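You operate a simulated robot arm through the tools that you are given. There is no shell and no other tool. Be economical: measure what you need, move in short steps, check, and stop when the job is done.

The job below is to be done with a simulated robot arm. You get a single attempt, and the scene is never put back.

Task
Take the red relief valve and put it in the picking tray. Push the top drawer shut. Take the kit card and put it in the engine drip tray. Fetch the brass valve and set it on top of the blue oil filter. Press the mute button two times. Put the large bung on top of the brown belt carton on the side bench top. Put the return bottle on the side bench top away on the shelf of the service stand. Take the valve card and put it on the side shelf. Pull the second drawer from the top open. The order is free. Set down upright: kit card, brass valve, large bung, return bottle, valve card.
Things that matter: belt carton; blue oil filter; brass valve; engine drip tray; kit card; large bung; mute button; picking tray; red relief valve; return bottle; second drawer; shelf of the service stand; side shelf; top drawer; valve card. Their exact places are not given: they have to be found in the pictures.

The check looks at the end state, three seconds after you hand in, the way a careful person would. Anything else that was tipped, shoved, dropped, spilled or broken makes it a failure.

Robot
A 7-joint arm with a fingered hand on a trunk, on a base that drives. Base frame: it is fixed to the floor where the robot stands at the start and does not move with it; the origin is under the middle of the robot, x ahead of it, y to its left, z up; the surface under the hand at the start is at about z = 0.9. Lengths are in m, angles in rad, forces in N, time in s.
With the tool pointing down near the work surface it reaches from about 0.28 to 0.74 m from the robot's upright axis, wherever it stands. Its first joint turns from -2.897 to 2.897 rad. Places, roughly: belt carton [-2.25, -4, 0.75]; blue oil filter [-0.75, -2, 0.5]; brass valve (4x10x8 cm) [0.6, -1.3, 0.9]; engine drip tray (25x17x9 cm) [-2.4, -4, 0.4]; kit card [0.75, -1, 1]; large bung (6x6x10 cm) [-2.4, -3.5, 0.9]; mute button [-2.5, -2.3, 1.3]; picking tray (18x15x8 cm) [-1.6, 2.9, 0.9]; red relief valve (4x3x9 cm) [0.6, 0.1, 1]; return bottle [-2.25, -3.75, 0.75]; second drawer [0.5, -0.3, 0.6]; shelf of the service stand [-5.4, 0.6, 0.5]; side shelf (16x17 cm) [-3.86, -2.48, 0.62]; top drawer [0.3, -0.3, 0.7]; valve card [-2.5, -4.25, 0.75]. Payload 4 kg.
Tool frame: the origin (TCP) lies between the finger pads and is the grasp point; the fingertips stand 0.026 m ahead of it; z points along the fingers, y is the line along which they close. Largest opening 0.132 m; the body of the gripper starts 0.073 m behind the TCP. The gripper is a hand of 4 fingers: y runs from the thumb to the fingers, the wrist lies at [0, 0, -0.239] in the tool frame.
Orientation is told as [roll, pitch, yaw] about the base's x, y, z axes, in that order, counted from this pose: with the fingers straight down and closing along the base's y, the tool's x points along the base's -x, its y along +y and its z along -z.

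Tools
- The arm moves only by the tool arm_command. Its argument "moves" is a list of rows, each a list of 2 entries, a list of its own where there are three numbers: the shift along the base's x, y, z in units of 250 mm (1.0 is 250 mm), then the turn, a rotation vector about the base's x, y, z in units of 60 degrees (1.0 is 60 degrees). In form: [[[tx, ty, tz], [ax, ay, az]], ...]. A call has 1 to 8 rows; each row is the pose to reach, as a shift and turn from the pose commanded when the call began. A call with a number of a shift or a turn outside -1 to 1 is refused whole. Each row takes 0.2 s and may step no farther than 0.05 m and 0.15 rad from the row before; otherwise, the whole call is refused. A pose out of reach is approached as far as the arm can. The call stops where the force on the tool passes 40 N (or 10 N more than at its start, if that is more) or the arm is blocked; 0.2 s more then pass. In this call time passes only in rows, and 0.2 s behind the last. It gives the time, the measured TCP pose, the force on the tool (base axes), the opening and the grip force at its end, in the units of the frame above (readings bear some noise), with the torque about the TCP (base axes, N m) and any sound that the robot's microphone picked up, and new pictures: "pictures" is both (left out), scene, wrist or none.
- Cameras (640 x 400 px; columns grow to the right, rows downward): "scene" is now at [0.0009, 0.1065, 1.4967]; the picture's right is [-0.61, -0.80, 0.00], its down [-0.61, 0.46, -0.64] and it looks along [0.51, -0.39, -0.77] (base axes); focal length 280 px, centre (320, 200). "wrist" rides on the gripper at [0.068, 0.002, -0.097] in the tool frame; the picture's right is [-0.03, 1.00, 0.00], its down [-0.82, -0.02, -0.58] and it looks along [-0.58, -0.01, 0.82] (tool axes); focal length 270 px, centre (320, 200).
- slide_trunk(by): slides the trunk up (or, below 0, down) by that many m; the arm and the scene camera ride with it, the base frame stays. It gives what a move gives, with no picture.
- roll_base(legs): drives the robot by 1 to 6 legs, each [ahead, turn to the left] in m and rad, along the robot's own axes; the way and the turn of a leg run together, so that a leg with both is an arc; at most 1.5 m and 3.142 rad a leg. The arm and the cameras ride along, it lands a little off, and it stops where it bumps. It gives what a move gives, and a new picture of the scene camera.
- set_fingers(finger1, finger2, finger3, thumb_bend): sets how far each is bent, from 0 (flat) to 1 (curled in); at 0.3 the hand is open as for a grip, at 0.7 the pads meet at the TCP. One left out holds its place. A second passes; each finger stops where it meets its share of the squeeze, and holds until it gets a number again. It is the only way to open and close the hand. It gives what a move gives, with no picture; readings hold the bend of each and the force on the fingers (four entries, about 0 where the hand has none), thumb and palm.
- aim_head(pan, tilt): turns the head with the scene camera to pan (to the left, within 2.705 rad either way) and tilt (down, from -0.506 to 1.204), counted from straight ahead of the robot. It gives what a move gives, and a new picture of the scene camera.
- measure_at(camera, pixels): for up to 12 pixels [column, row] of the newest picture of that camera ("zoom" is the newest enlarged one), the place [x, y, z] in the base frame of the surface seen there, good to about 0.002 m. It takes no simulated time.
- zoom(camera, box): a new picture of the part [left, top, right, bottom] of that camera's present view, enlarged. It takes no simulated time.
- job_done(): hands the job in; it is judged then, once.

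Go step by step. Measure first, check grasps and placings, and put right what went wrong. The budget is 145 turns and 260 pictures, counting those below and the enlarged ones. Unless the task says otherwise, let go and move clear before handing in, and close with one line.

The tools are called after "Request:" by a JSON object that holds its "name" and its "arguments". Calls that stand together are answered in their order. arm_command: Moves the arm, as the interface text tells. Its arguments: {"type":"object","properties":{"moves":{"type":"array","items":{"type":"array"}},"pictures":{"type":"string","enum":["both","scene","wrist","none"]}},"required":["moves"]} The other tools are called the same way: slide_trunk (by) slides the trunk up or down; set_fingers (finger1, finger2, finger3, thumb_bend) moves the fingers one by one; roll_base (legs) drives the base; aim_head (pan, tilt) turns the head that bears the scene camera; measure_at (camera, pixels) gives the place of the surface under pixels of a picture; zoom (camera, box) takes an enlarged picture of a part of a camera's view; job_done () hands the job in.

At the start:

```text
time_s: 0.0
tool_pos: [0.4719, -0.1112, 1.1277]
ee_rot: [0.0, 0.0, 0.0]
force: [-0.2, 1.1, -0.9]
torque: [0.01, 0.01, 0.02]
gripper_width: 0.1316
grip_force: 0.1
shape: jaw
bend: [0.3, 0.3, 0.3, 0.3]
finger forces: [0.0, 0.0, 0.0, 0.0, 0.0, 0.0]
trunk travel left (down, up): [-0.475, 0.115]
robot x, y, heading: [0.0009, -0.0014, 0.002]
head pan, tilt: [-0.649, 0.874]
```

scene: 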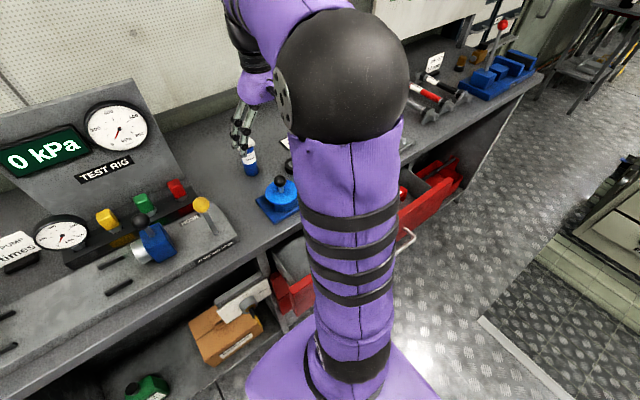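
wrist: 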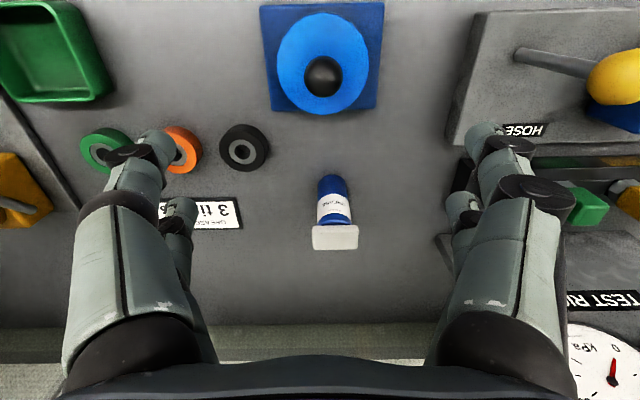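

The scene picture shows the workbench with the arm blocking its middle, and red drawers open near (430,195). I'll look around with the head.

Request:
{"name": "aim_head", "arguments": {"pan": 0.3, "tilt": 0.7}}

Request:
{"name": "aim_head", "arguments": {"pan": -1.1, "tilt": 0.6}}

Request:
{"name": "aim_head", "arguments": {"pan": -2.2, "tilt": 0.3}}

Request:
{"name": "aim_head", "arguments": {"pan": 2.5, "tilt": 0.3}}

```text
time_s: 1.2
tool_pos: [0.4708, -0.111, 1.1273]
ee_rot: [-0.001, 0.001, 0.0]
force: [-0.3, -0.2, 0.7]
torque: [0.02, -0.02, -0.01]
gripper_width: 0.1318
grip_force: 0.1
shape: jaw
bend: [0.3, 0.3, 0.3, 0.3]
finger forces: [0.0, 0.0, 0.0, 0.0, 0.0, 0.0]
trunk travel left (down, up): [-0.475, 0.115]
robot x, y, heading: [-0.0024, -0.0022, -0.001]
head pan, tilt: [0.3, 0.7]
```

scene: 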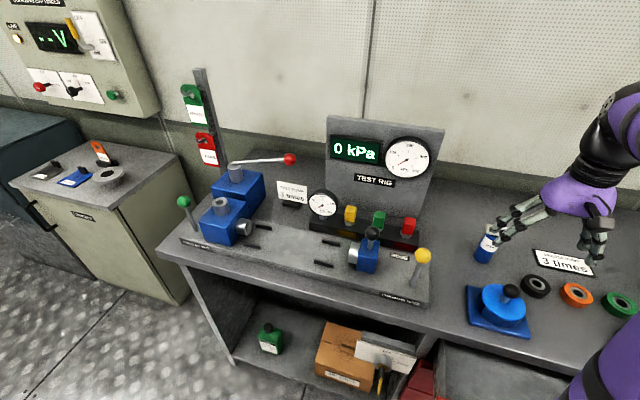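

```text
time_s: 2.8
tool_pos: [0.4722, -0.1119, 1.1275]
ee_rot: [0.001, 0.001, 0.0]
force: [0.0, -0.3, -0.4]
torque: [0.01, 0.02, 0.05]
gripper_width: 0.1318
grip_force: 0.2
shape: jaw
bend: [0.3, 0.3, 0.3, 0.3]
finger forces: [0.1, 0.0, 0.0, 0.0, 0.0, 0.0]
trunk travel left (down, up): [-0.475, 0.115]
robot x, y, heading: [-0.003, 0.003, 0.002]
head pan, tilt: [-1.1, 0.6]
```

scene: 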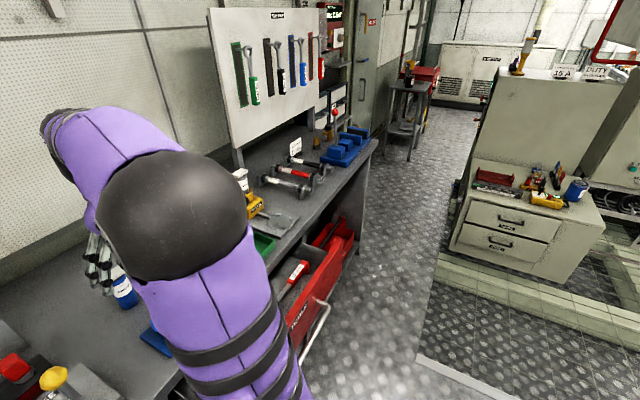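

```text
time_s: 4.1
tool_pos: [0.4721, -0.1124, 1.1273]
ee_rot: [-0.001, 0.0, 0.0]
force: [-0.3, -0.3, -0.4]
torque: [0.0, 0.0, 0.02]
gripper_width: 0.1316
grip_force: 0.0
shape: jaw
bend: [0.3, 0.3, 0.3, 0.3]
finger forces: [0.0, 0.0, 0.0, 0.1, 0.1, 0.1]
trunk travel left (down, up): [-0.475, 0.115]
robot x, y, heading: [0.0033, 0.0019, -0.003]
head pan, tilt: [-2.201, 0.3]
```

scene: 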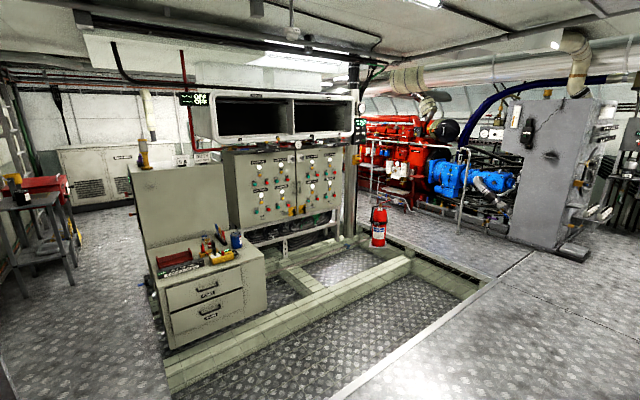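

```text
time_s: 7.8
tool_pos: [0.4723, -0.1114, 1.128]
ee_rot: [0.0, 0.0, -0.001]
force: [-0.1, 0.0, -0.6]
torque: [-0.04, -0.02, 0.03]
gripper_width: 0.1321
grip_force: 0.0
shape: jaw
bend: [0.3, 0.3, 0.3, 0.3]
finger forces: [0.0, 0.0, 0.0, 0.1, 0.0, 0.0]
trunk travel left (down, up): [-0.475, 0.115]
robot x, y, heading: [-0.0029, 0.0017, 0.003]
head pan, tilt: [2.499, 0.3]
```

scene: 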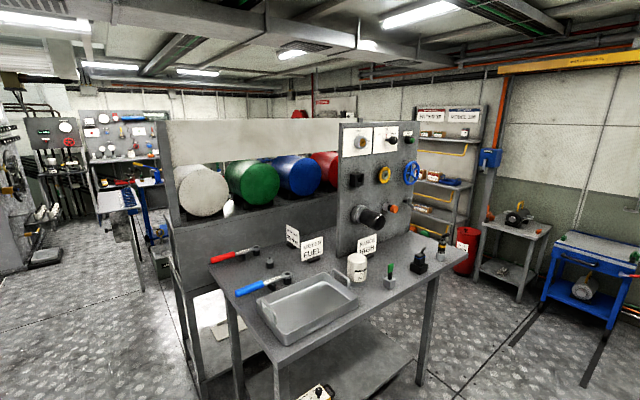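

The views show the work bench ahead, a service cabinet behind right, and a fuel bench behind left. I'll look more closely at the front bench.

Request:
{"name": "aim_head", "arguments": {"pan": 0.25, "tilt": 0.75}}

Request:
{"name": "zoom", "arguments": {"camera": "scene", "box": [240, 140, 480, 290]}}

Request:
{"name": "measure_at", "arguments": {"camera": "scene", "pixels": [[320, 180], [345, 195], [375, 200], [405, 205], [495, 235], [560, 250], [520, 285], [340, 350], [350, 240], [450, 260], [350, 380]]}}

```text
time_s: 9.9
tool_pos: [0.4719, -0.1114, 1.1273]
ee_rot: [0.0, 0.0, 0.0]
force: [-0.2, 0.1, 0.8]
torque: [-0.01, 0.01, 0.01]
gripper_width: 0.1318
grip_force: 0.0
shape: jaw
bend: [0.3, 0.3, 0.3, 0.3]
finger forces: [0.0, 0.0, 0.1, 0.1, 0.1, 0.0]
trunk travel left (down, up): [-0.475, 0.115]
robot x, y, heading: [-0.0012, -0.0, -0.0]
head pan, tilt: [0.25, 0.75]
```

scene: 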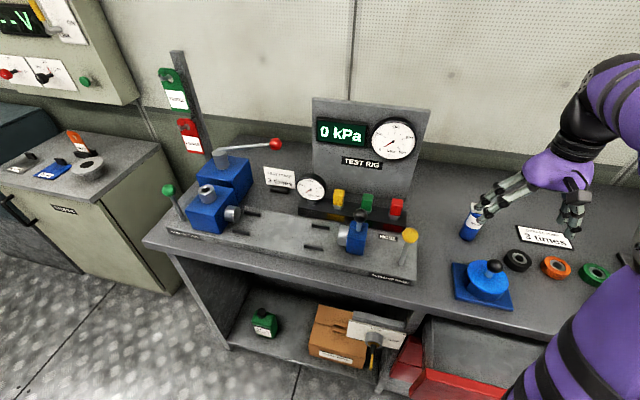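

```text
2.67 times, centred on (360, 215) of scene
```

zoom: 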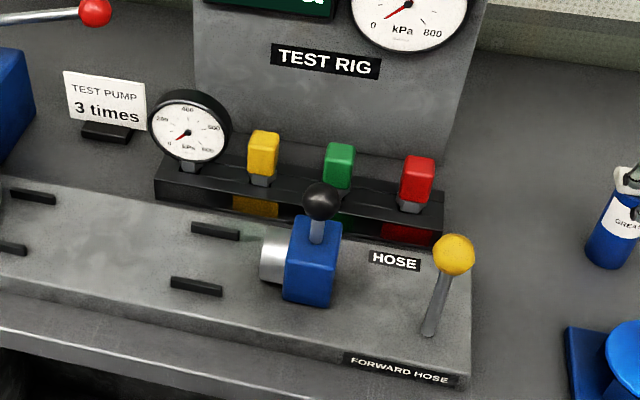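

```text
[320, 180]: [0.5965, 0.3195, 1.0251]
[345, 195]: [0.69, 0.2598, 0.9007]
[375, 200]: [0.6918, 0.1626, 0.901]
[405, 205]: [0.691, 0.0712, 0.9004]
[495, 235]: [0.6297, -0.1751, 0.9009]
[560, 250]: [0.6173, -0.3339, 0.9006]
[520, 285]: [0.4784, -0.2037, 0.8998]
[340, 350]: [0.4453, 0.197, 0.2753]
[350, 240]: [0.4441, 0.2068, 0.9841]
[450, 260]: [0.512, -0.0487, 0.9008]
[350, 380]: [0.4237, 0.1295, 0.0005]
```

The red relief valve stands in the rack at zoom (418,180); I'll measure it there with the rack and its neighbours.

Request:
{"name": "measure_at", "arguments": {"camera": "zoom", "pixels": [[418, 165], [418, 190], [405, 180], [430, 180], [340, 180], [412, 207], [410, 218], [410, 240], [400, 160], [435, 160], [319, 200], [454, 252]]}}

Request:
{"name": "aim_head", "arguments": {"pan": -0.95, "tilt": 0.8}}

Request:
{"name": "zoom", "arguments": {"camera": "scene", "box": [280, 80, 520, 230]}}

```text
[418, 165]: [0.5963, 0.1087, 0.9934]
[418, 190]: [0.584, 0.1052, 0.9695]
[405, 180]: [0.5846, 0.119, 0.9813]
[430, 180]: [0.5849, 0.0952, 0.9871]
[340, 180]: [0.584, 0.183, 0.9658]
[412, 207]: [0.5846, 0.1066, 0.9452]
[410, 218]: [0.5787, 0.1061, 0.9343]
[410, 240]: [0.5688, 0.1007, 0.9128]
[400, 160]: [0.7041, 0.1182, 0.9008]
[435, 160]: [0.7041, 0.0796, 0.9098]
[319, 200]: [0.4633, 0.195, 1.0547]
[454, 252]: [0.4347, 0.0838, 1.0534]
```

```text
time_s: 11.3
tool_pos: [0.4716, -0.1114, 1.1268]
ee_rot: [0.001, 0.0, -0.001]
force: [0.4, -0.2, -0.3]
torque: [-0.02, -0.02, -0.01]
gripper_width: 0.1319
grip_force: 0.1
shape: jaw
bend: [0.3, 0.3, 0.3, 0.3]
finger forces: [0.0, 0.1, 0.0, 0.0, 0.0, 0.0]
trunk travel left (down, up): [-0.475, 0.115]
robot x, y, heading: [-0.0033, 0.0021, -0.001]
head pan, tilt: [-0.949, 0.799]
```

scene: 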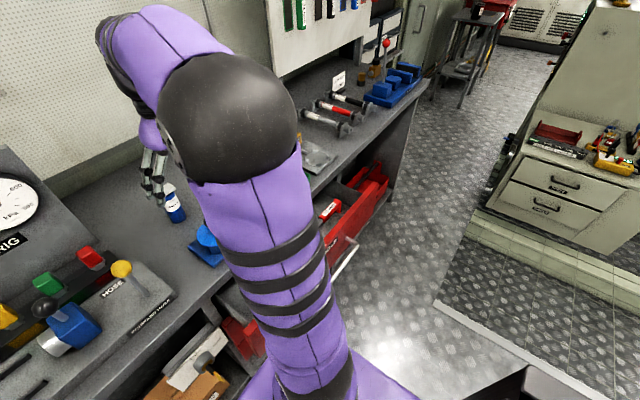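

```text
2.67 times, centred on (400, 155) of scene
```

zoom: 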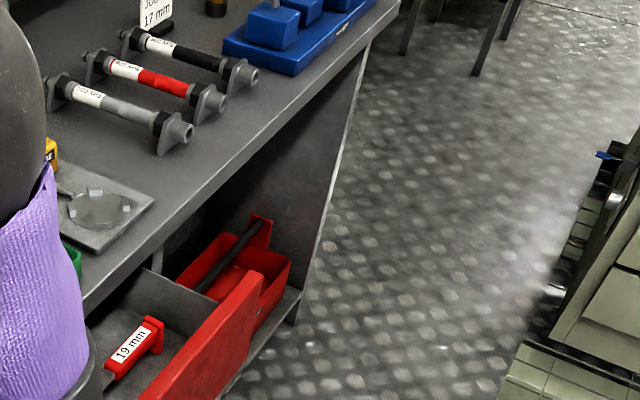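

The red valve body is about (0.598, 0.107), z 0.945 to 1.0, with a green neighbour 77 mm away. I'll close along x (yaw 90) to miss the neighbour, so first I turn the hand and check the back panel.

Request:
{"name": "arm_command", "arguments": {"moves": [[[0, 0, 0.05], [0, 0, 0.14]], [[0, 0.05, 0.1], [0, 0, 0.28]], [[0, 0.1, 0.1], [0, 0, 0.42]], [[0, 0.2, 0.1], [0, 0, 0.56]], [[0, 0.3, 0.1], [0, 0, 0.7]], [[0, 0.4, 0.1], [0, 0, 0.82]], [[0, 0.5, 0.1], [0, 0, 0.94]]], "pictures": "none"}}

Request:
{"name": "arm_command", "arguments": {"moves": [[[0, 0.05, 0], [0, 0, 0.14]], [[0.04, 0.15, 0], [0, 0, 0.28]], [[0.1, 0.25, 0], [0, 0, 0.42]], [[0.2, 0.37, 0], [0, 0, 0.56]]], "pictures": "wrist"}}

Request:
{"name": "aim_head", "arguments": {"pan": 0.3, "tilt": 0.7}}

Request:
{"name": "measure_at", "arguments": {"camera": "scene", "pixels": [[380, 185], [385, 165], [400, 135], [350, 180], [405, 225], [412, 222]]}}

```text
time_s: 12.9
tool_pos: [0.4728, 0.0147, 1.1529]
ee_rot: [0.001, -0.001, 0.986]
force: [0.0, 0.5, -0.5]
torque: [-0.02, -0.04, 0.01]
gripper_width: 0.1322
grip_force: 0.1
shape: jaw
bend: [0.3, 0.3, 0.3, 0.3]
finger forces: [0.0, 0.0, 0.0, 0.1, 0.0, 0.0]
trunk travel left (down, up): [-0.475, 0.115]
robot x, y, heading: [0.0001, -0.0015, 0.001]
head pan, tilt: [-0.949, 0.799]
```

```text
time_s: 13.9
tool_pos: [0.5211, 0.107, 1.1527]
ee_rot: [0.003, 0.0, 1.575]
force: [0.5, 0.5, -0.4]
torque: [0.0, -0.01, 0.01]
gripper_width: 0.1321
grip_force: 0.0
shape: jaw
bend: [0.3, 0.3, 0.3, 0.3]
finger forces: [0.0, 0.1, 0.1, 0.1, 0.0, 0.1]
trunk travel left (down, up): [-0.475, 0.115]
robot x, y, heading: [0.0013, -0.0052, -0.001]
head pan, tilt: [-0.949, 0.799]
```

wrist: 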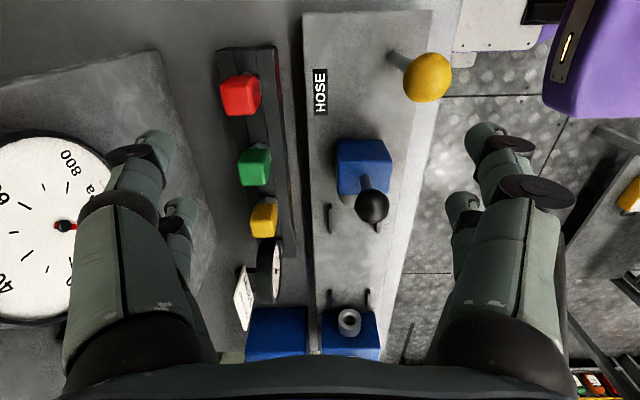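

```text
time_s: 15.3
tool_pos: [0.5225, 0.106, 1.1534]
ee_rot: [-0.001, -0.001, 1.572]
force: [-0.1, -1.0, 0.2]
torque: [0.01, -0.04, 0.01]
gripper_width: 0.1319
grip_force: 0.1
shape: jaw
bend: [0.3, 0.3, 0.3, 0.3]
finger forces: [0.0, 0.0, 0.1, 0.0, 0.0, 0.0]
trunk travel left (down, up): [-0.475, 0.115]
robot x, y, heading: [0.0024, -0.0014, 0.002]
head pan, tilt: [0.3, 0.7]
```

scene: 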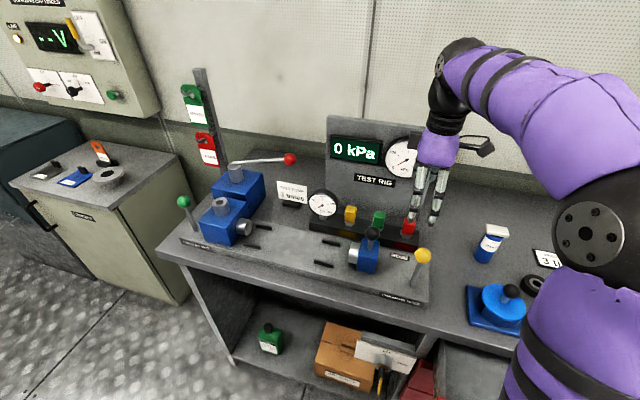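

```text
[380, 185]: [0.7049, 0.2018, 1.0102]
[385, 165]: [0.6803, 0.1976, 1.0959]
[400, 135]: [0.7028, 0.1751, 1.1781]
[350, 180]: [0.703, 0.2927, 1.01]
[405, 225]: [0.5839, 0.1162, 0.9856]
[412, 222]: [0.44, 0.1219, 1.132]
```

The panel stands at x=0.705 and the gauge face at x=0.68 from z≈1.09 up. I'll measure the hand's own outer reach in the wrist picture before choosing yaw.

Request:
{"name": "set_fingers", "arguments": {"finger1": 0.5, "finger2": 0.5, "finger3": 0.5, "thumb_bend": 0.5}}

Request:
{"name": "arm_command", "arguments": {"moves": [[[0, 0, 0], [0, 0, 0]]]}}

Request:
{"name": "measure_at", "arguments": {"camera": "wrist", "pixels": [[90, 350], [70, 330], [100, 300], [120, 250], [160, 220], [180, 200], [550, 350], [570, 330], [540, 260], [500, 220]]}}

```text
time_s: 16.4
tool_pos: [0.5224, 0.1075, 1.1532]
ee_rot: [0.0, 0.0, 1.57]
force: [-0.3, -0.7, 0.7]
torque: [-0.01, 0.02, 0.01]
gripper_width: 0.0665
grip_force: 0.1
shape: fingers
bend: [0.5, 0.5, 0.5, 0.5]
finger forces: [0.0, 0.0, 0.1, 0.0, 0.0, 0.1]
trunk travel left (down, up): [-0.475, 0.115]
robot x, y, heading: [0.0021, 0.0016, -0.0]
head pan, tilt: [0.3, 0.7]
```

```text
time_s: 16.8
tool_pos: [0.5215, 0.1064, 1.1533]
ee_rot: [0.0, 0.0, 1.57]
force: [0.8, -0.7, 0.9]
torque: [0.03, 0.0, -0.02]
gripper_width: 0.0665
grip_force: 0.0
shape: fingers
bend: [0.5, 0.5, 0.5, 0.5]
finger forces: [0.0, 0.0, 0.0, 0.0, 0.1, 0.1]
trunk travel left (down, up): [-0.475, 0.115]
robot x, y, heading: [-0.0034, -0.0008, -0.0]
head pan, tilt: [0.3, 0.7]
```

scene: 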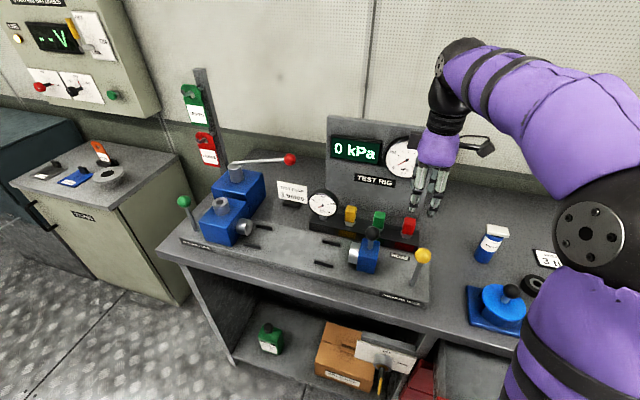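
wrist: 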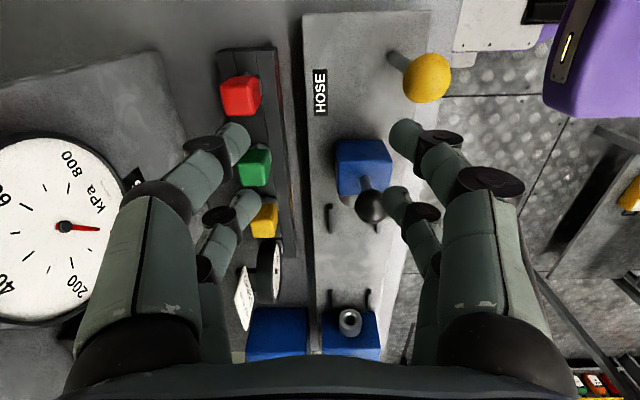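

```text
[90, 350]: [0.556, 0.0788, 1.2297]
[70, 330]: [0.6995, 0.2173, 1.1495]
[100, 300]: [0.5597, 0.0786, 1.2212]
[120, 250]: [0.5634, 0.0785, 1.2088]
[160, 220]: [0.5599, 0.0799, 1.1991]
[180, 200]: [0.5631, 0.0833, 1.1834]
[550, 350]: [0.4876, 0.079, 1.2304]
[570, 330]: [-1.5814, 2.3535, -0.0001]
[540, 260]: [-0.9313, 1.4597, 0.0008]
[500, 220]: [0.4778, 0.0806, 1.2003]
```

With bend 0.5 the hand reaches only about 5 cm each side, so yaw 90 is clear. I'll measure the red valve from the wrist view, then move above it.

Request:
{"name": "measure_at", "arguments": {"camera": "wrist", "pixels": [[240, 95], [228, 95], [252, 92], [240, 82], [240, 108], [225, 82], [255, 80], [262, 95]]}}

Request:
{"name": "zoom", "arguments": {"camera": "wrist", "box": [180, 50, 340, 150]}}

```text
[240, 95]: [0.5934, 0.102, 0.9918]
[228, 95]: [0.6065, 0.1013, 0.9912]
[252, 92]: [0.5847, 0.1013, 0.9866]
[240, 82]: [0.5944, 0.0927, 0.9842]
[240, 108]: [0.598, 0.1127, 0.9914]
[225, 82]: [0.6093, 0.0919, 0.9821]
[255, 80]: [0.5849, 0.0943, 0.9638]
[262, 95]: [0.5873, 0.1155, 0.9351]
```

```text
4.00 times, centred on (260, 100) of wrist
```

zoom: 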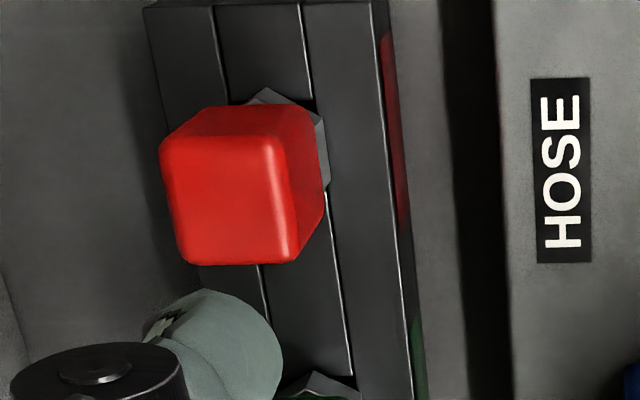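

The valve centre is (0.599, 0.105) with its top at 0.992. I'll go over it and down to z 0.972.

Request:
{"name": "arm_command", "arguments": {"moves": [[[0.15, 0, 0], [0, 0, 0]], [[0.309, -0.006, 0], [0, 0, 0]], [[0.309, -0.006, -0.18], [0, 0, 0]], [[0.309, -0.006, -0.36], [0, 0, 0]], [[0.309, -0.006, -0.54], [0, 0, 0]], [[0.309, -0.006, -0.64], [0, 0, 0]], [[0.309, -0.006, -0.725], [0, 0, 0]]]}}

```text
time_s: 18.4
tool_pos: [0.5987, 0.1056, 0.9715]
ee_rot: [0.0, 0.001, 1.572]
force: [-0.2, -0.2, 0.2]
torque: [0.0, -0.03, 0.0]
gripper_width: 0.066
grip_force: 0.2
shape: fingers
bend: [0.5, 0.5, 0.5, 0.5]
finger forces: [0.0, 0.1, 0.0, 0.0, 0.0, 0.0]
trunk travel left (down, up): [-0.475, 0.115]
robot x, y, heading: [-0.0035, -0.001, -0.0]
head pan, tilt: [0.3, 0.7]
```

scene: 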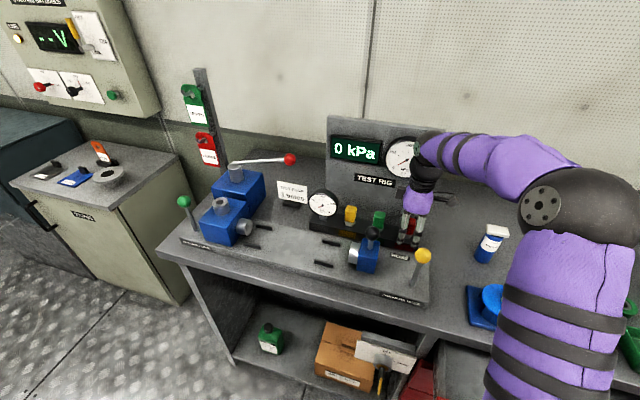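
wrist: 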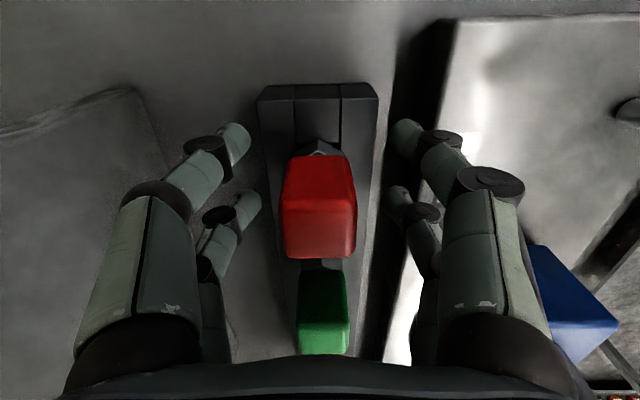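

The valve sits between the fingers; I'll close.

Request:
{"name": "set_fingers", "arguments": {"finger1": 0.7, "finger2": 0.7, "finger3": 0.7, "thumb_bend": 0.7}}

Request:
{"name": "arm_command", "arguments": {"moves": [[[0, 0, 0.1], [0, 0, 0]], [[0, 0, 0.25], [0, 0, 0]], [[0, 0, 0.42], [0, 0, 0]], [[0, 0, 0.6], [0, 0, 0]], [[-0.15, 0, 0.78], [0, 0, 0]], [[-0.33, 0, 0.88], [0, 0, 0]]]}}

```text
time_s: 19.4
tool_pos: [0.5992, 0.1051, 0.9701]
ee_rot: [0.001, 0.0, 1.571]
force: [0.2, -0.4, -0.2]
torque: [-0.04, 0.02, -0.01]
gripper_width: 0.0088
grip_force: 10.2
shape: fingers
bend: [0.67, 0.65, 0.65, 0.69]
finger forces: [2.4, 4.7, 5.6, 0.0, 7.0, 0.0]
trunk travel left (down, up): [-0.475, 0.115]
robot x, y, heading: [0.0014, -0.0001, -0.005]
head pan, tilt: [0.3, 0.7]
```

```text
refused: row 5 steps farther than a row can; nothing moved
```

The fingers hold with about 10 N. I'll lift in smaller steps.

Request:
{"name": "arm_command", "arguments": {"moves": [[[0, 0, 0.1], [0, 0, 0]], [[0, 0, 0.25], [0, 0, 0]], [[0, 0, 0.42], [0, 0, 0]], [[0, 0, 0.6], [0, 0, 0]], [[0, 0, 0.78], [0, 0, 0]], [[-0.16, 0, 0.88], [0, 0, 0]], [[-0.33, 0, 0.95], [0, 0, 0]], [[-0.5, 0, 0.95], [0, 0, 0]]]}}

```text
time_s: 21.1
tool_pos: [0.4745, 0.1057, 1.2073]
ee_rot: [0.0, 0.0, 1.571]
force: [0.8, 1.9, -2.7]
torque: [-0.01, 0.02, 0.01]
gripper_width: 0.0074
grip_force: 9.5
shape: fingers
bend: [0.68, 0.65, 0.65, 0.69]
finger forces: [1.9, 4.4, 5.3, 0.0, 6.7, 0.1]
trunk travel left (down, up): [-0.475, 0.115]
robot x, y, heading: [0.0008, 0.0024, -0.001]
head pan, tilt: [0.3, 0.7]
```

scene: 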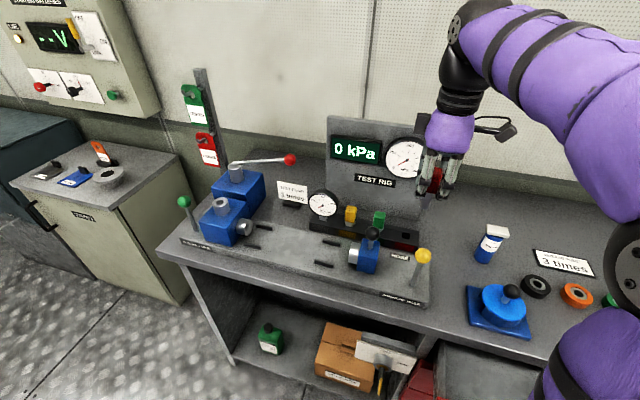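
wrist: 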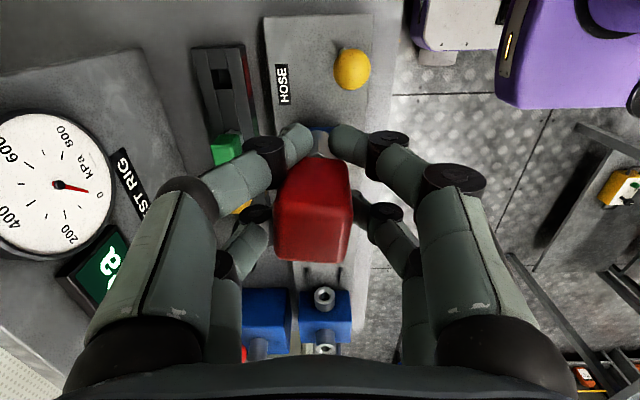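

The valve is held. Now I'll look toward the picking tray and measure the bench and path.

Request:
{"name": "aim_head", "arguments": {"pan": 2.1, "tilt": 0.35}}

Request:
{"name": "zoom", "arguments": {"camera": "scene", "box": [80, 100, 560, 400]}}

```text
time_s: 22.9
tool_pos: [0.4758, 0.1044, 1.2083]
ee_rot: [0.001, 0.0, 1.571]
force: [0.0, 0.1, -0.4]
torque: [-0.02, -0.01, 0.06]
gripper_width: 0.0075
grip_force: 9.2
shape: fingers
bend: [0.68, 0.65, 0.65, 0.69]
finger forces: [1.9, 4.4, 5.4, 0.1, 6.7, 0.0]
trunk travel left (down, up): [-0.475, 0.115]
robot x, y, heading: [0.0023, 0.0007, -0.004]
head pan, tilt: [2.1, 0.351]
```

scene: 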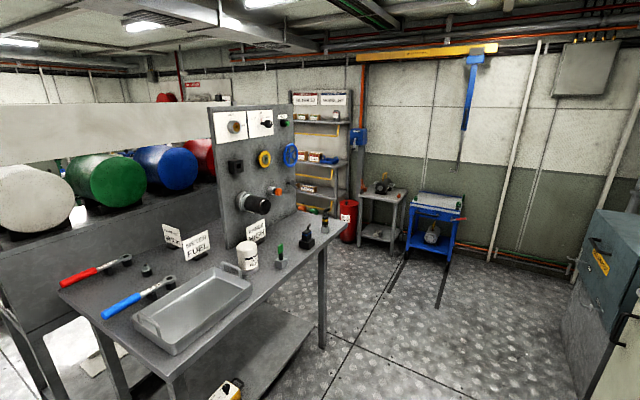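

```text
1.33 times, centred on (320, 250) of scene
```

zoom: 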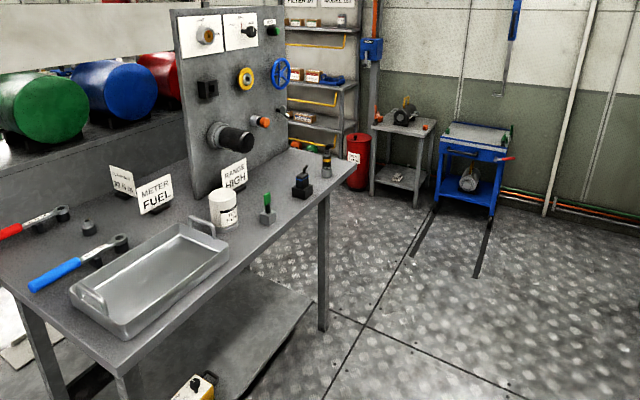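

Request:
{"name": "measure_at", "arguments": {"camera": "scene", "pixels": [[195, 305], [145, 318], [240, 280], [175, 350], [190, 275], [430, 205], [385, 190], [320, 210], [150, 395], [400, 330], [325, 345], [330, 190]]}}

Request:
{"name": "zoom", "arguments": {"camera": "scene", "box": [270, 80, 510, 280]}}

```text
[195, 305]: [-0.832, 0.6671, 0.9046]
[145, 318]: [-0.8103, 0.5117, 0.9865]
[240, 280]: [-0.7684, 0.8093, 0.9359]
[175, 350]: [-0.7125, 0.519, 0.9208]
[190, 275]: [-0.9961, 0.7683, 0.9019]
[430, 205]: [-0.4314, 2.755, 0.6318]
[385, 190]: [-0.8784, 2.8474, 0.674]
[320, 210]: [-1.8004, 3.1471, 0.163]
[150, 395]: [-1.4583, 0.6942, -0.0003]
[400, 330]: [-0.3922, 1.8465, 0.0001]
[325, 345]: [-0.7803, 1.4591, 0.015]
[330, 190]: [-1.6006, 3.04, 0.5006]
```

```text
2.00 times, centred on (390, 180) of scene
```

zoom: 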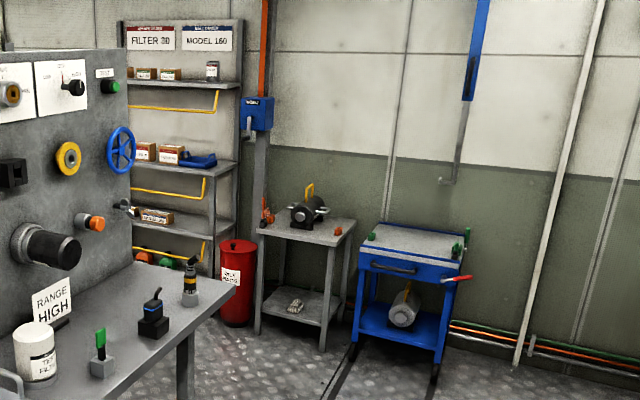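

The blue tray on the rack shelf at zoom (198,160) looks like the picking tray; I'll measure it.

Request:
{"name": "measure_at", "arguments": {"camera": "zoom", "pixels": [[198, 160], [185, 163], [212, 160], [198, 166], [200, 152], [230, 170], [230, 80], [140, 175], [165, 158], [180, 85], [235, 240], [150, 130]]}}

```text
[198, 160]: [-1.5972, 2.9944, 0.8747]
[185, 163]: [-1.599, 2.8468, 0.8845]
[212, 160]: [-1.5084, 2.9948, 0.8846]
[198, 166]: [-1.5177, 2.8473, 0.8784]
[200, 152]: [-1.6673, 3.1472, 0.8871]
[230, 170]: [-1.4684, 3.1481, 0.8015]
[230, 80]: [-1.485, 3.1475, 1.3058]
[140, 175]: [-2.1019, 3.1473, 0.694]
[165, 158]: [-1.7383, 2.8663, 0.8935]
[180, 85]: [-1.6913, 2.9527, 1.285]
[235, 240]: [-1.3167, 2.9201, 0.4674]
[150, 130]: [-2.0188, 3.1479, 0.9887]
```

The tray spans about x -1.68 to -1.51, y 2.85 to 2.995 on a shelf at z≈0.85. I'll drive along +y past the fuel bench (leg near (-0.78,1.46)).

Request:
{"name": "roll_base", "arguments": {"legs": [[0, 1.571], [1.1, 0], [1.1, 0], [0, 1.571]]}}

Request:
{"name": "aim_head", "arguments": {"pan": -0.6, "tilt": 0.4}}

```text
time_s: 42.1
tool_pos: [-0.463, 2.089, 1.2075]
ee_rot: [0.0, 0.001, -1.582]
force: [-0.5, -0.8, -0.8]
torque: [0.04, 0.01, 0.0]
gripper_width: 0.0064
grip_force: 9.1
shape: fingers
bend: [0.68, 0.65, 0.65, 0.69]
finger forces: [1.5, 4.0, 5.5, 0.0, 6.6, 0.1]
trunk travel left (down, up): [-0.475, 0.115]
robot x, y, heading: [0.0105, 2.1874, 3.13]
head pan, tilt: [2.1, 0.351]
```

scene: 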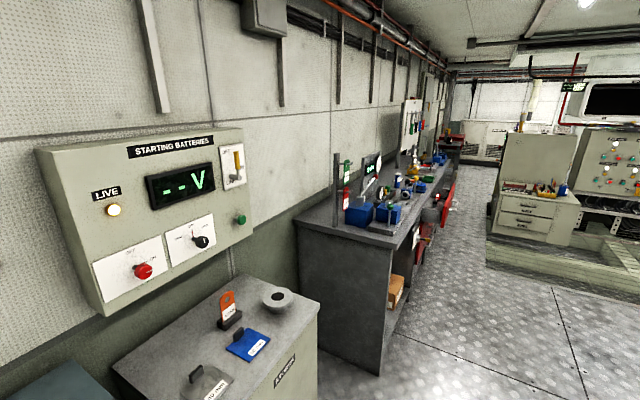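

```text
time_s: 44.5
tool_pos: [-0.4637, 2.0884, 1.208]
ee_rot: [0.002, -0.001, -1.583]
force: [-1.6, -0.5, -2.0]
torque: [0.03, 0.02, -0.03]
gripper_width: 0.0065
grip_force: 9.2
shape: fingers
bend: [0.68, 0.65, 0.65, 0.69]
finger forces: [1.6, 3.9, 5.5, 0.0, 6.7, 0.0]
trunk travel left (down, up): [-0.475, 0.115]
robot x, y, heading: [0.0135, 2.1852, 3.13]
head pan, tilt: [-0.6, 0.4]
```

scene: 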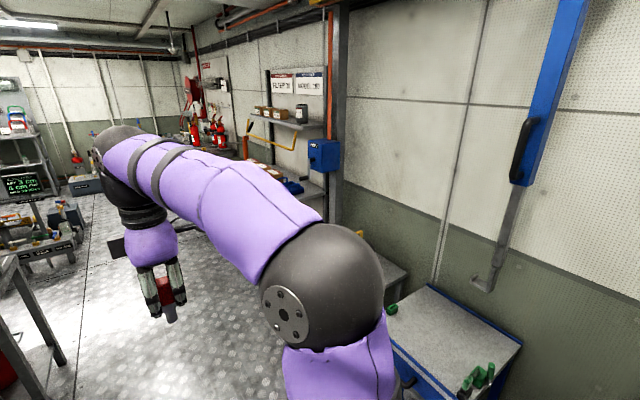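

The valve is still held and the way ahead is clear. Driving on to x≈-1.6 and facing the rack.

Request:
{"name": "roll_base", "arguments": {"legs": [[0.8, 0], [0.8, 0], [0, -1.56]]}}

Request:
{"name": "aim_head", "arguments": {"pan": 0.0, "tilt": 0.5}}

```text
time_s: 57.0
tool_pos: [-1.7287, 2.6508, 1.2074]
ee_rot: [0.0, -0.001, -3.114]
force: [0.0, -0.2, -1.1]
torque: [-0.02, -0.04, 0.06]
gripper_width: 0.0058
grip_force: 8.1
shape: fingers
bend: [0.68, 0.65, 0.65, 0.69]
finger forces: [1.3, 3.6, 5.6, 0.0, 6.3, 0.1]
trunk travel left (down, up): [-0.475, 0.115]
robot x, y, heading: [-1.6146, 2.1786, 1.602]
head pan, tilt: [-0.6, 0.4]
```

scene: 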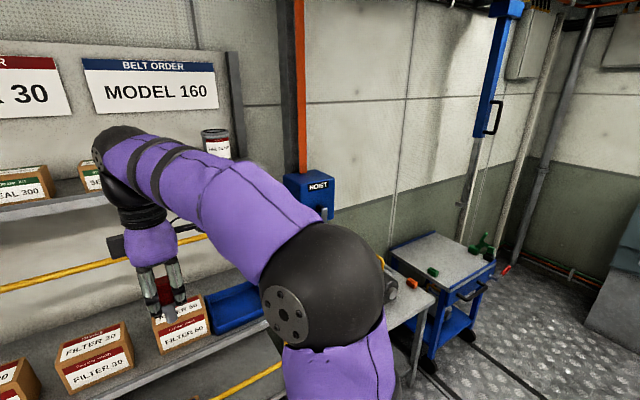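

```text
time_s: 58.0
tool_pos: [-1.7291, 2.6509, 1.2075]
ee_rot: [-0.001, 0.0, -3.114]
force: [-0.6, -0.5, -1.8]
torque: [0.01, 0.04, 0.0]
gripper_width: 0.0054
grip_force: 8.6
shape: fingers
bend: [0.68, 0.65, 0.65, 0.69]
finger forces: [1.3, 3.7, 5.6, 0.0, 6.4, 0.1]
trunk travel left (down, up): [-0.475, 0.115]
robot x, y, heading: [-1.6137, 2.1806, 1.599]
head pan, tilt: [0.0, 0.499]
```

scene: 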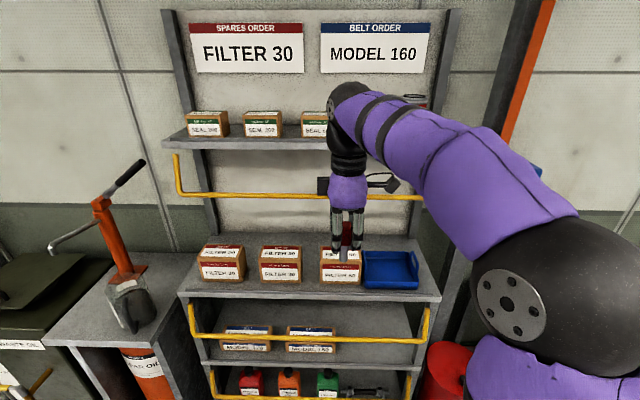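

The tray is at about (390,270), but a yellow rail hangs below the upper shelf. I'll measure the rail, shelves and tray.

Request:
{"name": "measure_at", "arguments": {"camera": "scene", "pixels": [[410, 197], [300, 198], [176, 157], [385, 268], [366, 268], [418, 268], [390, 288], [390, 253], [280, 147], [436, 245], [345, 260], [390, 297]]}}

Request:
{"name": "zoom", "arguments": {"camera": "scene", "box": [300, 160, 460, 310]}}

```text
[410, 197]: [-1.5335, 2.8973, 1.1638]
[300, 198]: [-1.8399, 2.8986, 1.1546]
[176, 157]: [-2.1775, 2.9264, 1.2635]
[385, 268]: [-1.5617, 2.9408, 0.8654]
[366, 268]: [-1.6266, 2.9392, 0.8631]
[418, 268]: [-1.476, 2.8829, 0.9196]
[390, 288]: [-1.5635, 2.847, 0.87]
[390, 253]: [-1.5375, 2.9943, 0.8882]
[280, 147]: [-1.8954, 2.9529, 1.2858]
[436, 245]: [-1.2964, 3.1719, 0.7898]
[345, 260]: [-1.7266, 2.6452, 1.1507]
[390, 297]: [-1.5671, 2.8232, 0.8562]
```

```text
2.67 times, centred on (380, 235) of scene
```

zoom: 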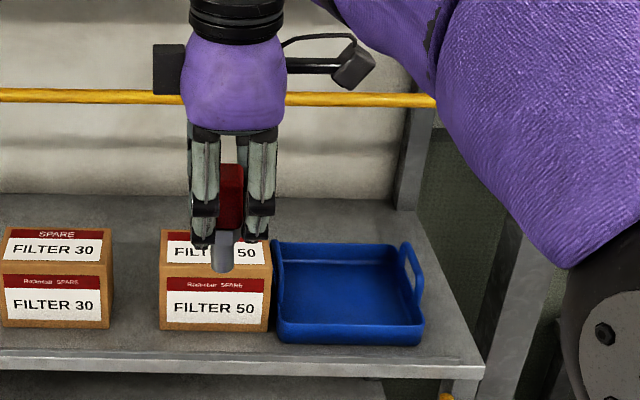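

The tray inside is x -1.65..-1.49, y 2.855..2.985, floor 0.863; the rail is at y 2.90, z 1.155. I'll tilt the hand 45° forward so that it passes under the rail, and shift it in front of the tray.

Request:
{"name": "arm_command", "arguments": {"moves": [[[0.1, 0, 0], [0.13, 0, 0]], [[0.2, 0, -0.1], [0.26, 0, 0]], [[0.3, 0, -0.2], [0.39, 0, 0]], [[0.4, 0, -0.3], [0.52, 0, 0]], [[0.5, 0, -0.42], [0.64, 0, 0]], [[0.6, 0, -0.56], [0.75, 0, 0]], [[0.648, 0, -0.7], [0.75, 0, 0]], [[0.648, 0.08, -0.8], [0.75, 0, 0]]]}}

```text
time_s: 59.8
tool_pos: [-1.5686, 2.6725, 1.0076]
ee_rot: [-0.787, 0.021, -3.122]
force: [-0.4, -0.7, -1.8]
torque: [0.02, -0.01, -0.03]
gripper_width: 0.0036
grip_force: 7.9
shape: fingers
bend: [0.69, 0.65, 0.66, 0.7]
finger forces: [1.0, 4.2, 5.2, 0.0, 6.3, 0.0]
trunk travel left (down, up): [-0.475, 0.115]
robot x, y, heading: [-1.609, 2.1778, 1.599]
head pan, tilt: [0.0, 0.499]
```

scene: 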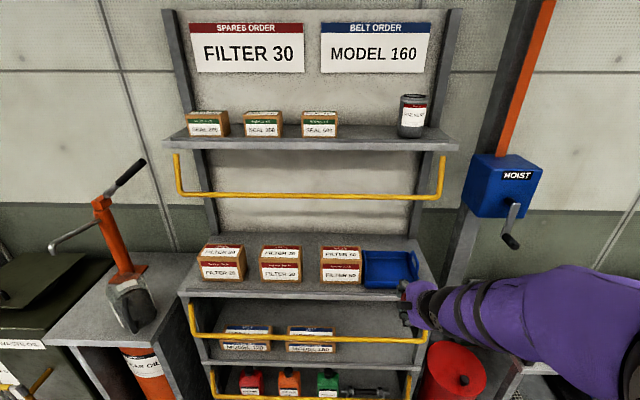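
wrist: 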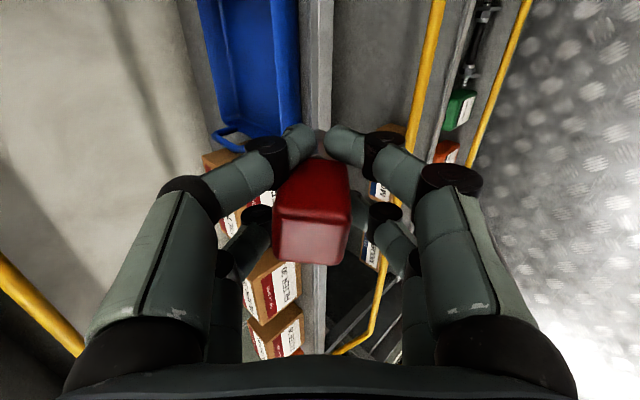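

The hand is in front of the tray, lower than the rail. I'll check tray coordinates from the wrist view.

Request:
{"name": "measure_at", "arguments": {"camera": "wrist", "pixels": [[245, 60], [240, 120], [270, 20], [290, 80], [215, 60], [320, 145]]}}

Request:
{"name": "measure_at", "arguments": {"camera": "scene", "pixels": [[385, 268], [367, 278], [412, 278], [415, 260], [370, 258], [405, 255], [355, 275], [345, 247]]}}

```text
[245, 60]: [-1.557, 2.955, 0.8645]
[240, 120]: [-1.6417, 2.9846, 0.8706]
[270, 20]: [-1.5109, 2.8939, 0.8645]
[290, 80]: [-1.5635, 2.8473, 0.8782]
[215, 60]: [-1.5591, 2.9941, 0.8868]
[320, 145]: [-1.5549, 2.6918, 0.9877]
```

```text
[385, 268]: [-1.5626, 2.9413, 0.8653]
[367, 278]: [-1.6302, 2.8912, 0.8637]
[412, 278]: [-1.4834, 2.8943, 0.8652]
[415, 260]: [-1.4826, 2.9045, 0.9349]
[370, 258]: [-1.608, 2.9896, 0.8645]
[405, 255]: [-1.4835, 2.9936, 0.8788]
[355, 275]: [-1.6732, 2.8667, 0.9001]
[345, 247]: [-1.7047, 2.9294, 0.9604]
```

Tray confirmed, centred near x=-1.562. I'll go forward at z≈1.0, then down to z 0.932.

Request:
{"name": "arm_command", "arguments": {"moves": [[[0.02, 0.17, 0], [0, 0, 0]], [[0.02, 0.34, 0], [0, 0, 0]], [[0.02, 0.51, 0], [0, 0, 0]], [[0.02, 0.68, -0.03], [0, 0, 0]], [[0.02, 0.85, -0.08], [0, 0, 0]], [[0.02, 0.86, -0.2], [0, 0, 0]], [[0.02, 0.86, -0.3], [0, 0, 0]]]}}

```text
time_s: 61.4
tool_pos: [-1.5639, 2.8875, 0.9333]
ee_rot: [-0.787, 0.021, -3.122]
force: [0.3, -0.4, -1.4]
torque: [-0.03, 0.01, -0.03]
gripper_width: 0.0026
grip_force: 8.4
shape: fingers
bend: [0.69, 0.65, 0.66, 0.7]
finger forces: [0.7, 3.9, 5.6, 0.1, 6.6, 0.1]
out of reach, approached as far as the arm can: row 1
trunk travel left (down, up): [-0.475, 0.115]
robot x, y, heading: [-1.6115, 2.1829, 1.603]
head pan, tilt: [0.0, 0.499]
```

scene: 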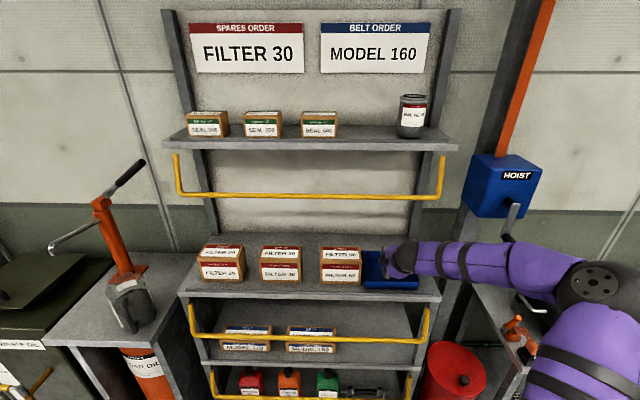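
wrist: 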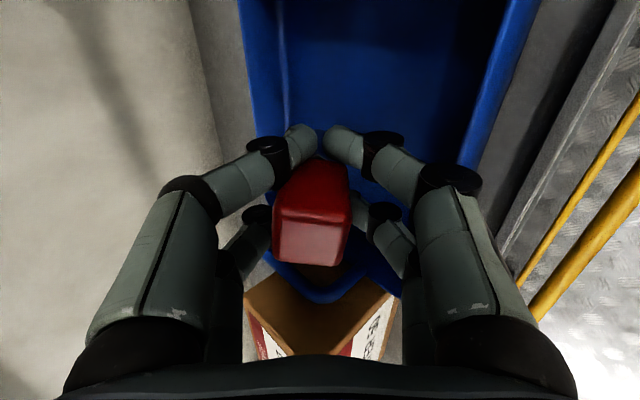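

The valve is over the tray. I'll lower gently by another 2.5 cm and open a little.

Request:
{"name": "arm_command", "arguments": {"moves": [[[0, 0.02, -0.04], [0, 0, 0]], [[0, 0.04, -0.08], [0, 0, 0]], [[0, 0.04, -0.1], [0, 0, 0]]], "pictures": "none"}}

Request:
{"name": "set_fingers", "arguments": {"finger1": 0.55, "finger2": 0.55, "finger3": 0.55, "thumb_bend": 0.55}}

Request:
{"name": "arm_command", "arguments": {"moves": [[[0, 0, 0], [0, 0, 0]]]}}

```text
time_s: 62.2
tool_pos: [-1.5656, 2.8963, 0.9129]
ee_rot: [-0.793, 0.02, -3.122]
force: [1.8, 0.8, 25.6]
torque: [-1.23, 0.41, 0.02]
gripper_width: 0.003
grip_force: 24.3
shape: fingers
bend: [0.7, 0.62, 0.65, 0.7]
finger forces: [0.1, 35.7, 4.5, 0.0, 8.0, 0.1]
trunk travel left (down, up): [-0.475, 0.115]
robot x, y, heading: [-1.6144, 2.1794, 1.602]
head pan, tilt: [0.0, 0.499]
```

```text
time_s: 62.7
tool_pos: [-1.5642, 2.8991, 0.9161]
ee_rot: [-0.8, 0.023, -3.12]
force: [1.7, 4.4, 21.1]
torque: [-1.16, 0.17, 0.11]
gripper_width: 0.0426
grip_force: 20.4
shape: fingers
bend: [0.56, 0.56, 0.54, 0.56]
finger forces: [6.2, 17.3, 7.9, 0.1, 8.0, 0.0]
trunk travel left (down, up): [-0.475, 0.115]
robot x, y, heading: [-1.6124, 2.1808, 1.593]
head pan, tilt: [0.0, 0.499]
stopped: the force on the tool passed its limit at 41 N (the readings are from after the stop); the commanded pose is now the measured one
```

```text
time_s: 63.1
tool_pos: [-1.5653, 2.8989, 0.9156]
ee_rot: [-0.799, 0.019, -3.122]
force: [2.2, 3.6, 31.1]
torque: [-1.66, 0.19, 0.14]
gripper_width: 0.042
grip_force: 24.2
shape: fingers
bend: [0.56, 0.56, 0.54, 0.56]
finger forces: [8.9, 23.0, 7.9, 0.0, 7.9, 0.0]
trunk travel left (down, up): [-0.475, 0.115]
robot x, y, heading: [-1.6101, 2.1817, 1.599]
head pan, tilt: [0.0, 0.499]
```

scene: 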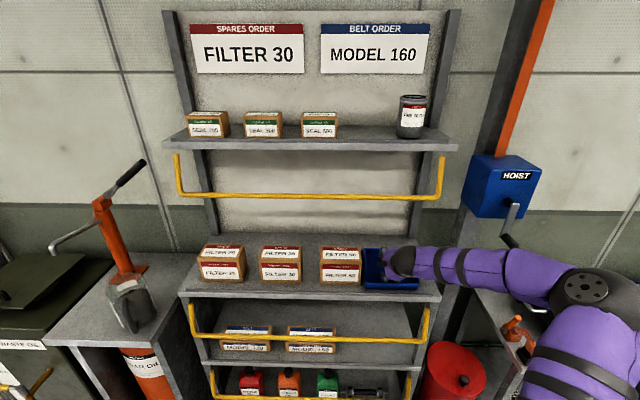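
wrist: 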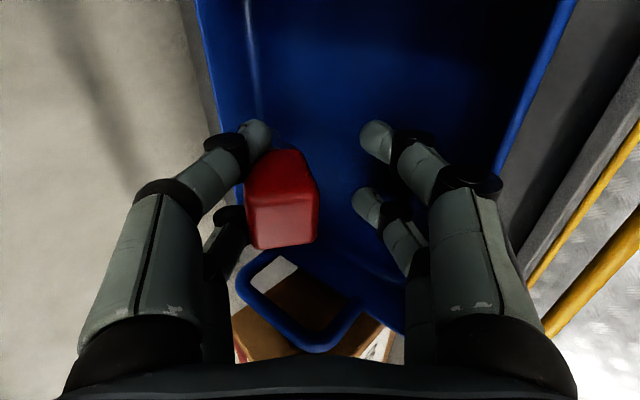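

The fingers touch the tray floor and the valve has been let go, leaning on the thumb side. I'll back off along the tool axis in small steps.

Request:
{"name": "arm_command", "arguments": {"moves": [[[0, -0.02, 0.04], [0, 0, 0]], [[0, -0.06, 0.1], [0, 0, 0]]], "pictures": "wrist"}}

```text
time_s: 63.7
tool_pos: [-1.5634, 2.8831, 0.9346]
ee_rot: [-0.789, 0.021, -3.12]
force: [0.0, 1.2, -1.1]
torque: [-0.09, -0.06, -0.03]
gripper_width: 0.0467
grip_force: 7.8
shape: fingers
bend: [0.55, 0.55, 0.54, 0.56]
finger forces: [0.1, 0.0, 8.1, 0.0, 8.0, 0.1]
trunk travel left (down, up): [-0.475, 0.115]
robot x, y, heading: [-1.6115, 2.1833, 1.598]
head pan, tilt: [0.0, 0.499]
```

wrist: 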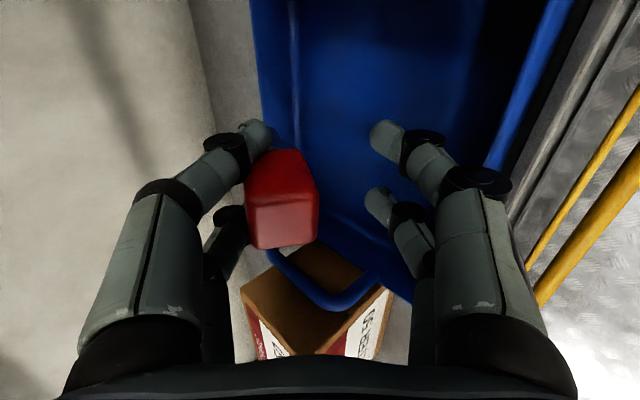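

Finger 3 and the thumb still show 8 N on the valve, so it's still stuck to the hand. I'll open wider, low over the tray.

Request:
{"name": "set_fingers", "arguments": {"finger3": 0.4, "thumb_bend": 0.45}}

Request:
{"name": "arm_command", "arguments": {"moves": [[[0, 0, 0], [0, 0, 0]]], "pictures": "wrist"}}

```text
time_s: 64.7
tool_pos: [-1.5654, 2.8827, 0.936]
ee_rot: [-0.792, 0.023, -3.121]
force: [-0.2, 0.7, -1.5]
torque: [-0.05, -0.01, 0.0]
gripper_width: 0.0643
grip_force: 4.9
shape: fingers
bend: [0.55, 0.55, 0.4, 0.46]
finger forces: [0.1, 0.1, 4.6, 0.1, 4.7, 0.1]
trunk travel left (down, up): [-0.475, 0.115]
robot x, y, heading: [-1.615, 2.1786, 1.599]
head pan, tilt: [0.0, 0.499]
```

```text
time_s: 65.1
tool_pos: [-1.5637, 2.8837, 0.9365]
ee_rot: [-0.791, 0.021, -3.12]
force: [-0.5, 0.3, -1.1]
torque: [-0.06, -0.03, 0.02]
gripper_width: 0.0641
grip_force: 4.6
shape: fingers
bend: [0.55, 0.55, 0.4, 0.46]
finger forces: [0.0, 0.1, 4.5, 0.0, 4.7, 0.0]
trunk travel left (down, up): [-0.475, 0.115]
robot x, y, heading: [-1.6131, 2.1818, 1.599]
head pan, tilt: [0.0, 0.499]
```

wrist: 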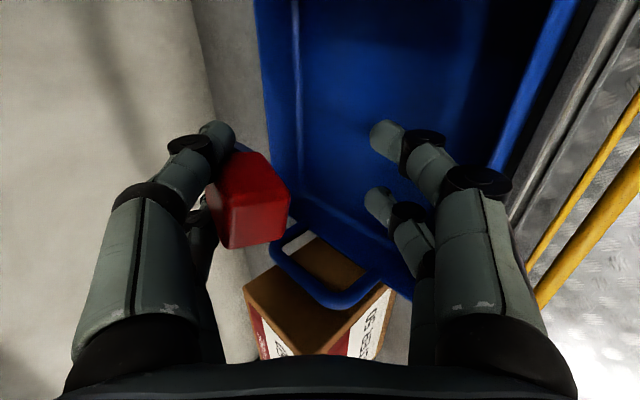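

The valve is wedged between the two left digits (thumb and finger 3). I'll bring the thumb back in over the tray and straighten finger 3 to break the wedge.

Request:
{"name": "set_fingers", "arguments": {"finger3": 0.3, "thumb_bend": 0.6}}

Request:
{"name": "arm_command", "arguments": {"moves": [[[0, 0, 0], [0, 0, 0]]], "pictures": "wrist"}}

```text
time_s: 66.1
tool_pos: [-1.5645, 2.8831, 0.9367]
ee_rot: [-0.793, 0.022, -3.121]
force: [-0.2, -0.1, 0.5]
torque: [0.01, 0.04, -0.02]
gripper_width: 0.0407
grip_force: 0.0
shape: fingers
bend: [0.55, 0.55, 0.3, 0.6]
finger forces: [0.0, 0.1, 0.0, 0.0, 0.0, 0.0]
trunk travel left (down, up): [-0.475, 0.115]
robot x, y, heading: [-1.6121, 2.1791, 1.594]
head pan, tilt: [0.0, 0.499]
```

```text
time_s: 66.5
tool_pos: [-1.5642, 2.8825, 0.9358]
ee_rot: [-0.793, 0.019, -3.12]
force: [0.9, -0.1, 0.3]
torque: [-0.05, -0.01, -0.04]
gripper_width: 0.0405
grip_force: 0.0
shape: fingers
bend: [0.55, 0.55, 0.3, 0.6]
finger forces: [0.0, 0.0, 0.1, 0.0, 0.1, 0.1]
trunk travel left (down, up): [-0.475, 0.115]
robot x, y, heading: [-1.61, 2.1826, 1.597]
head pan, tilt: [0.0, 0.499]
```

wrist: 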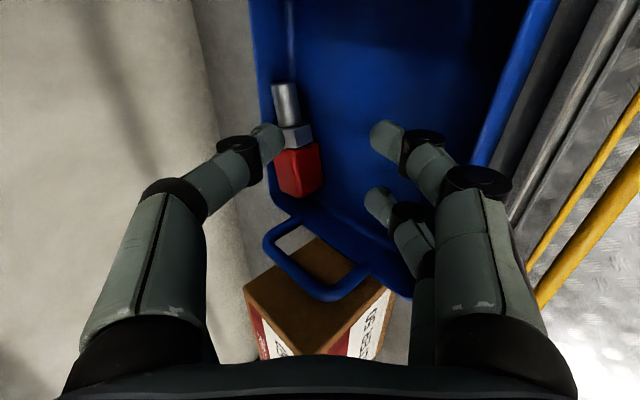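

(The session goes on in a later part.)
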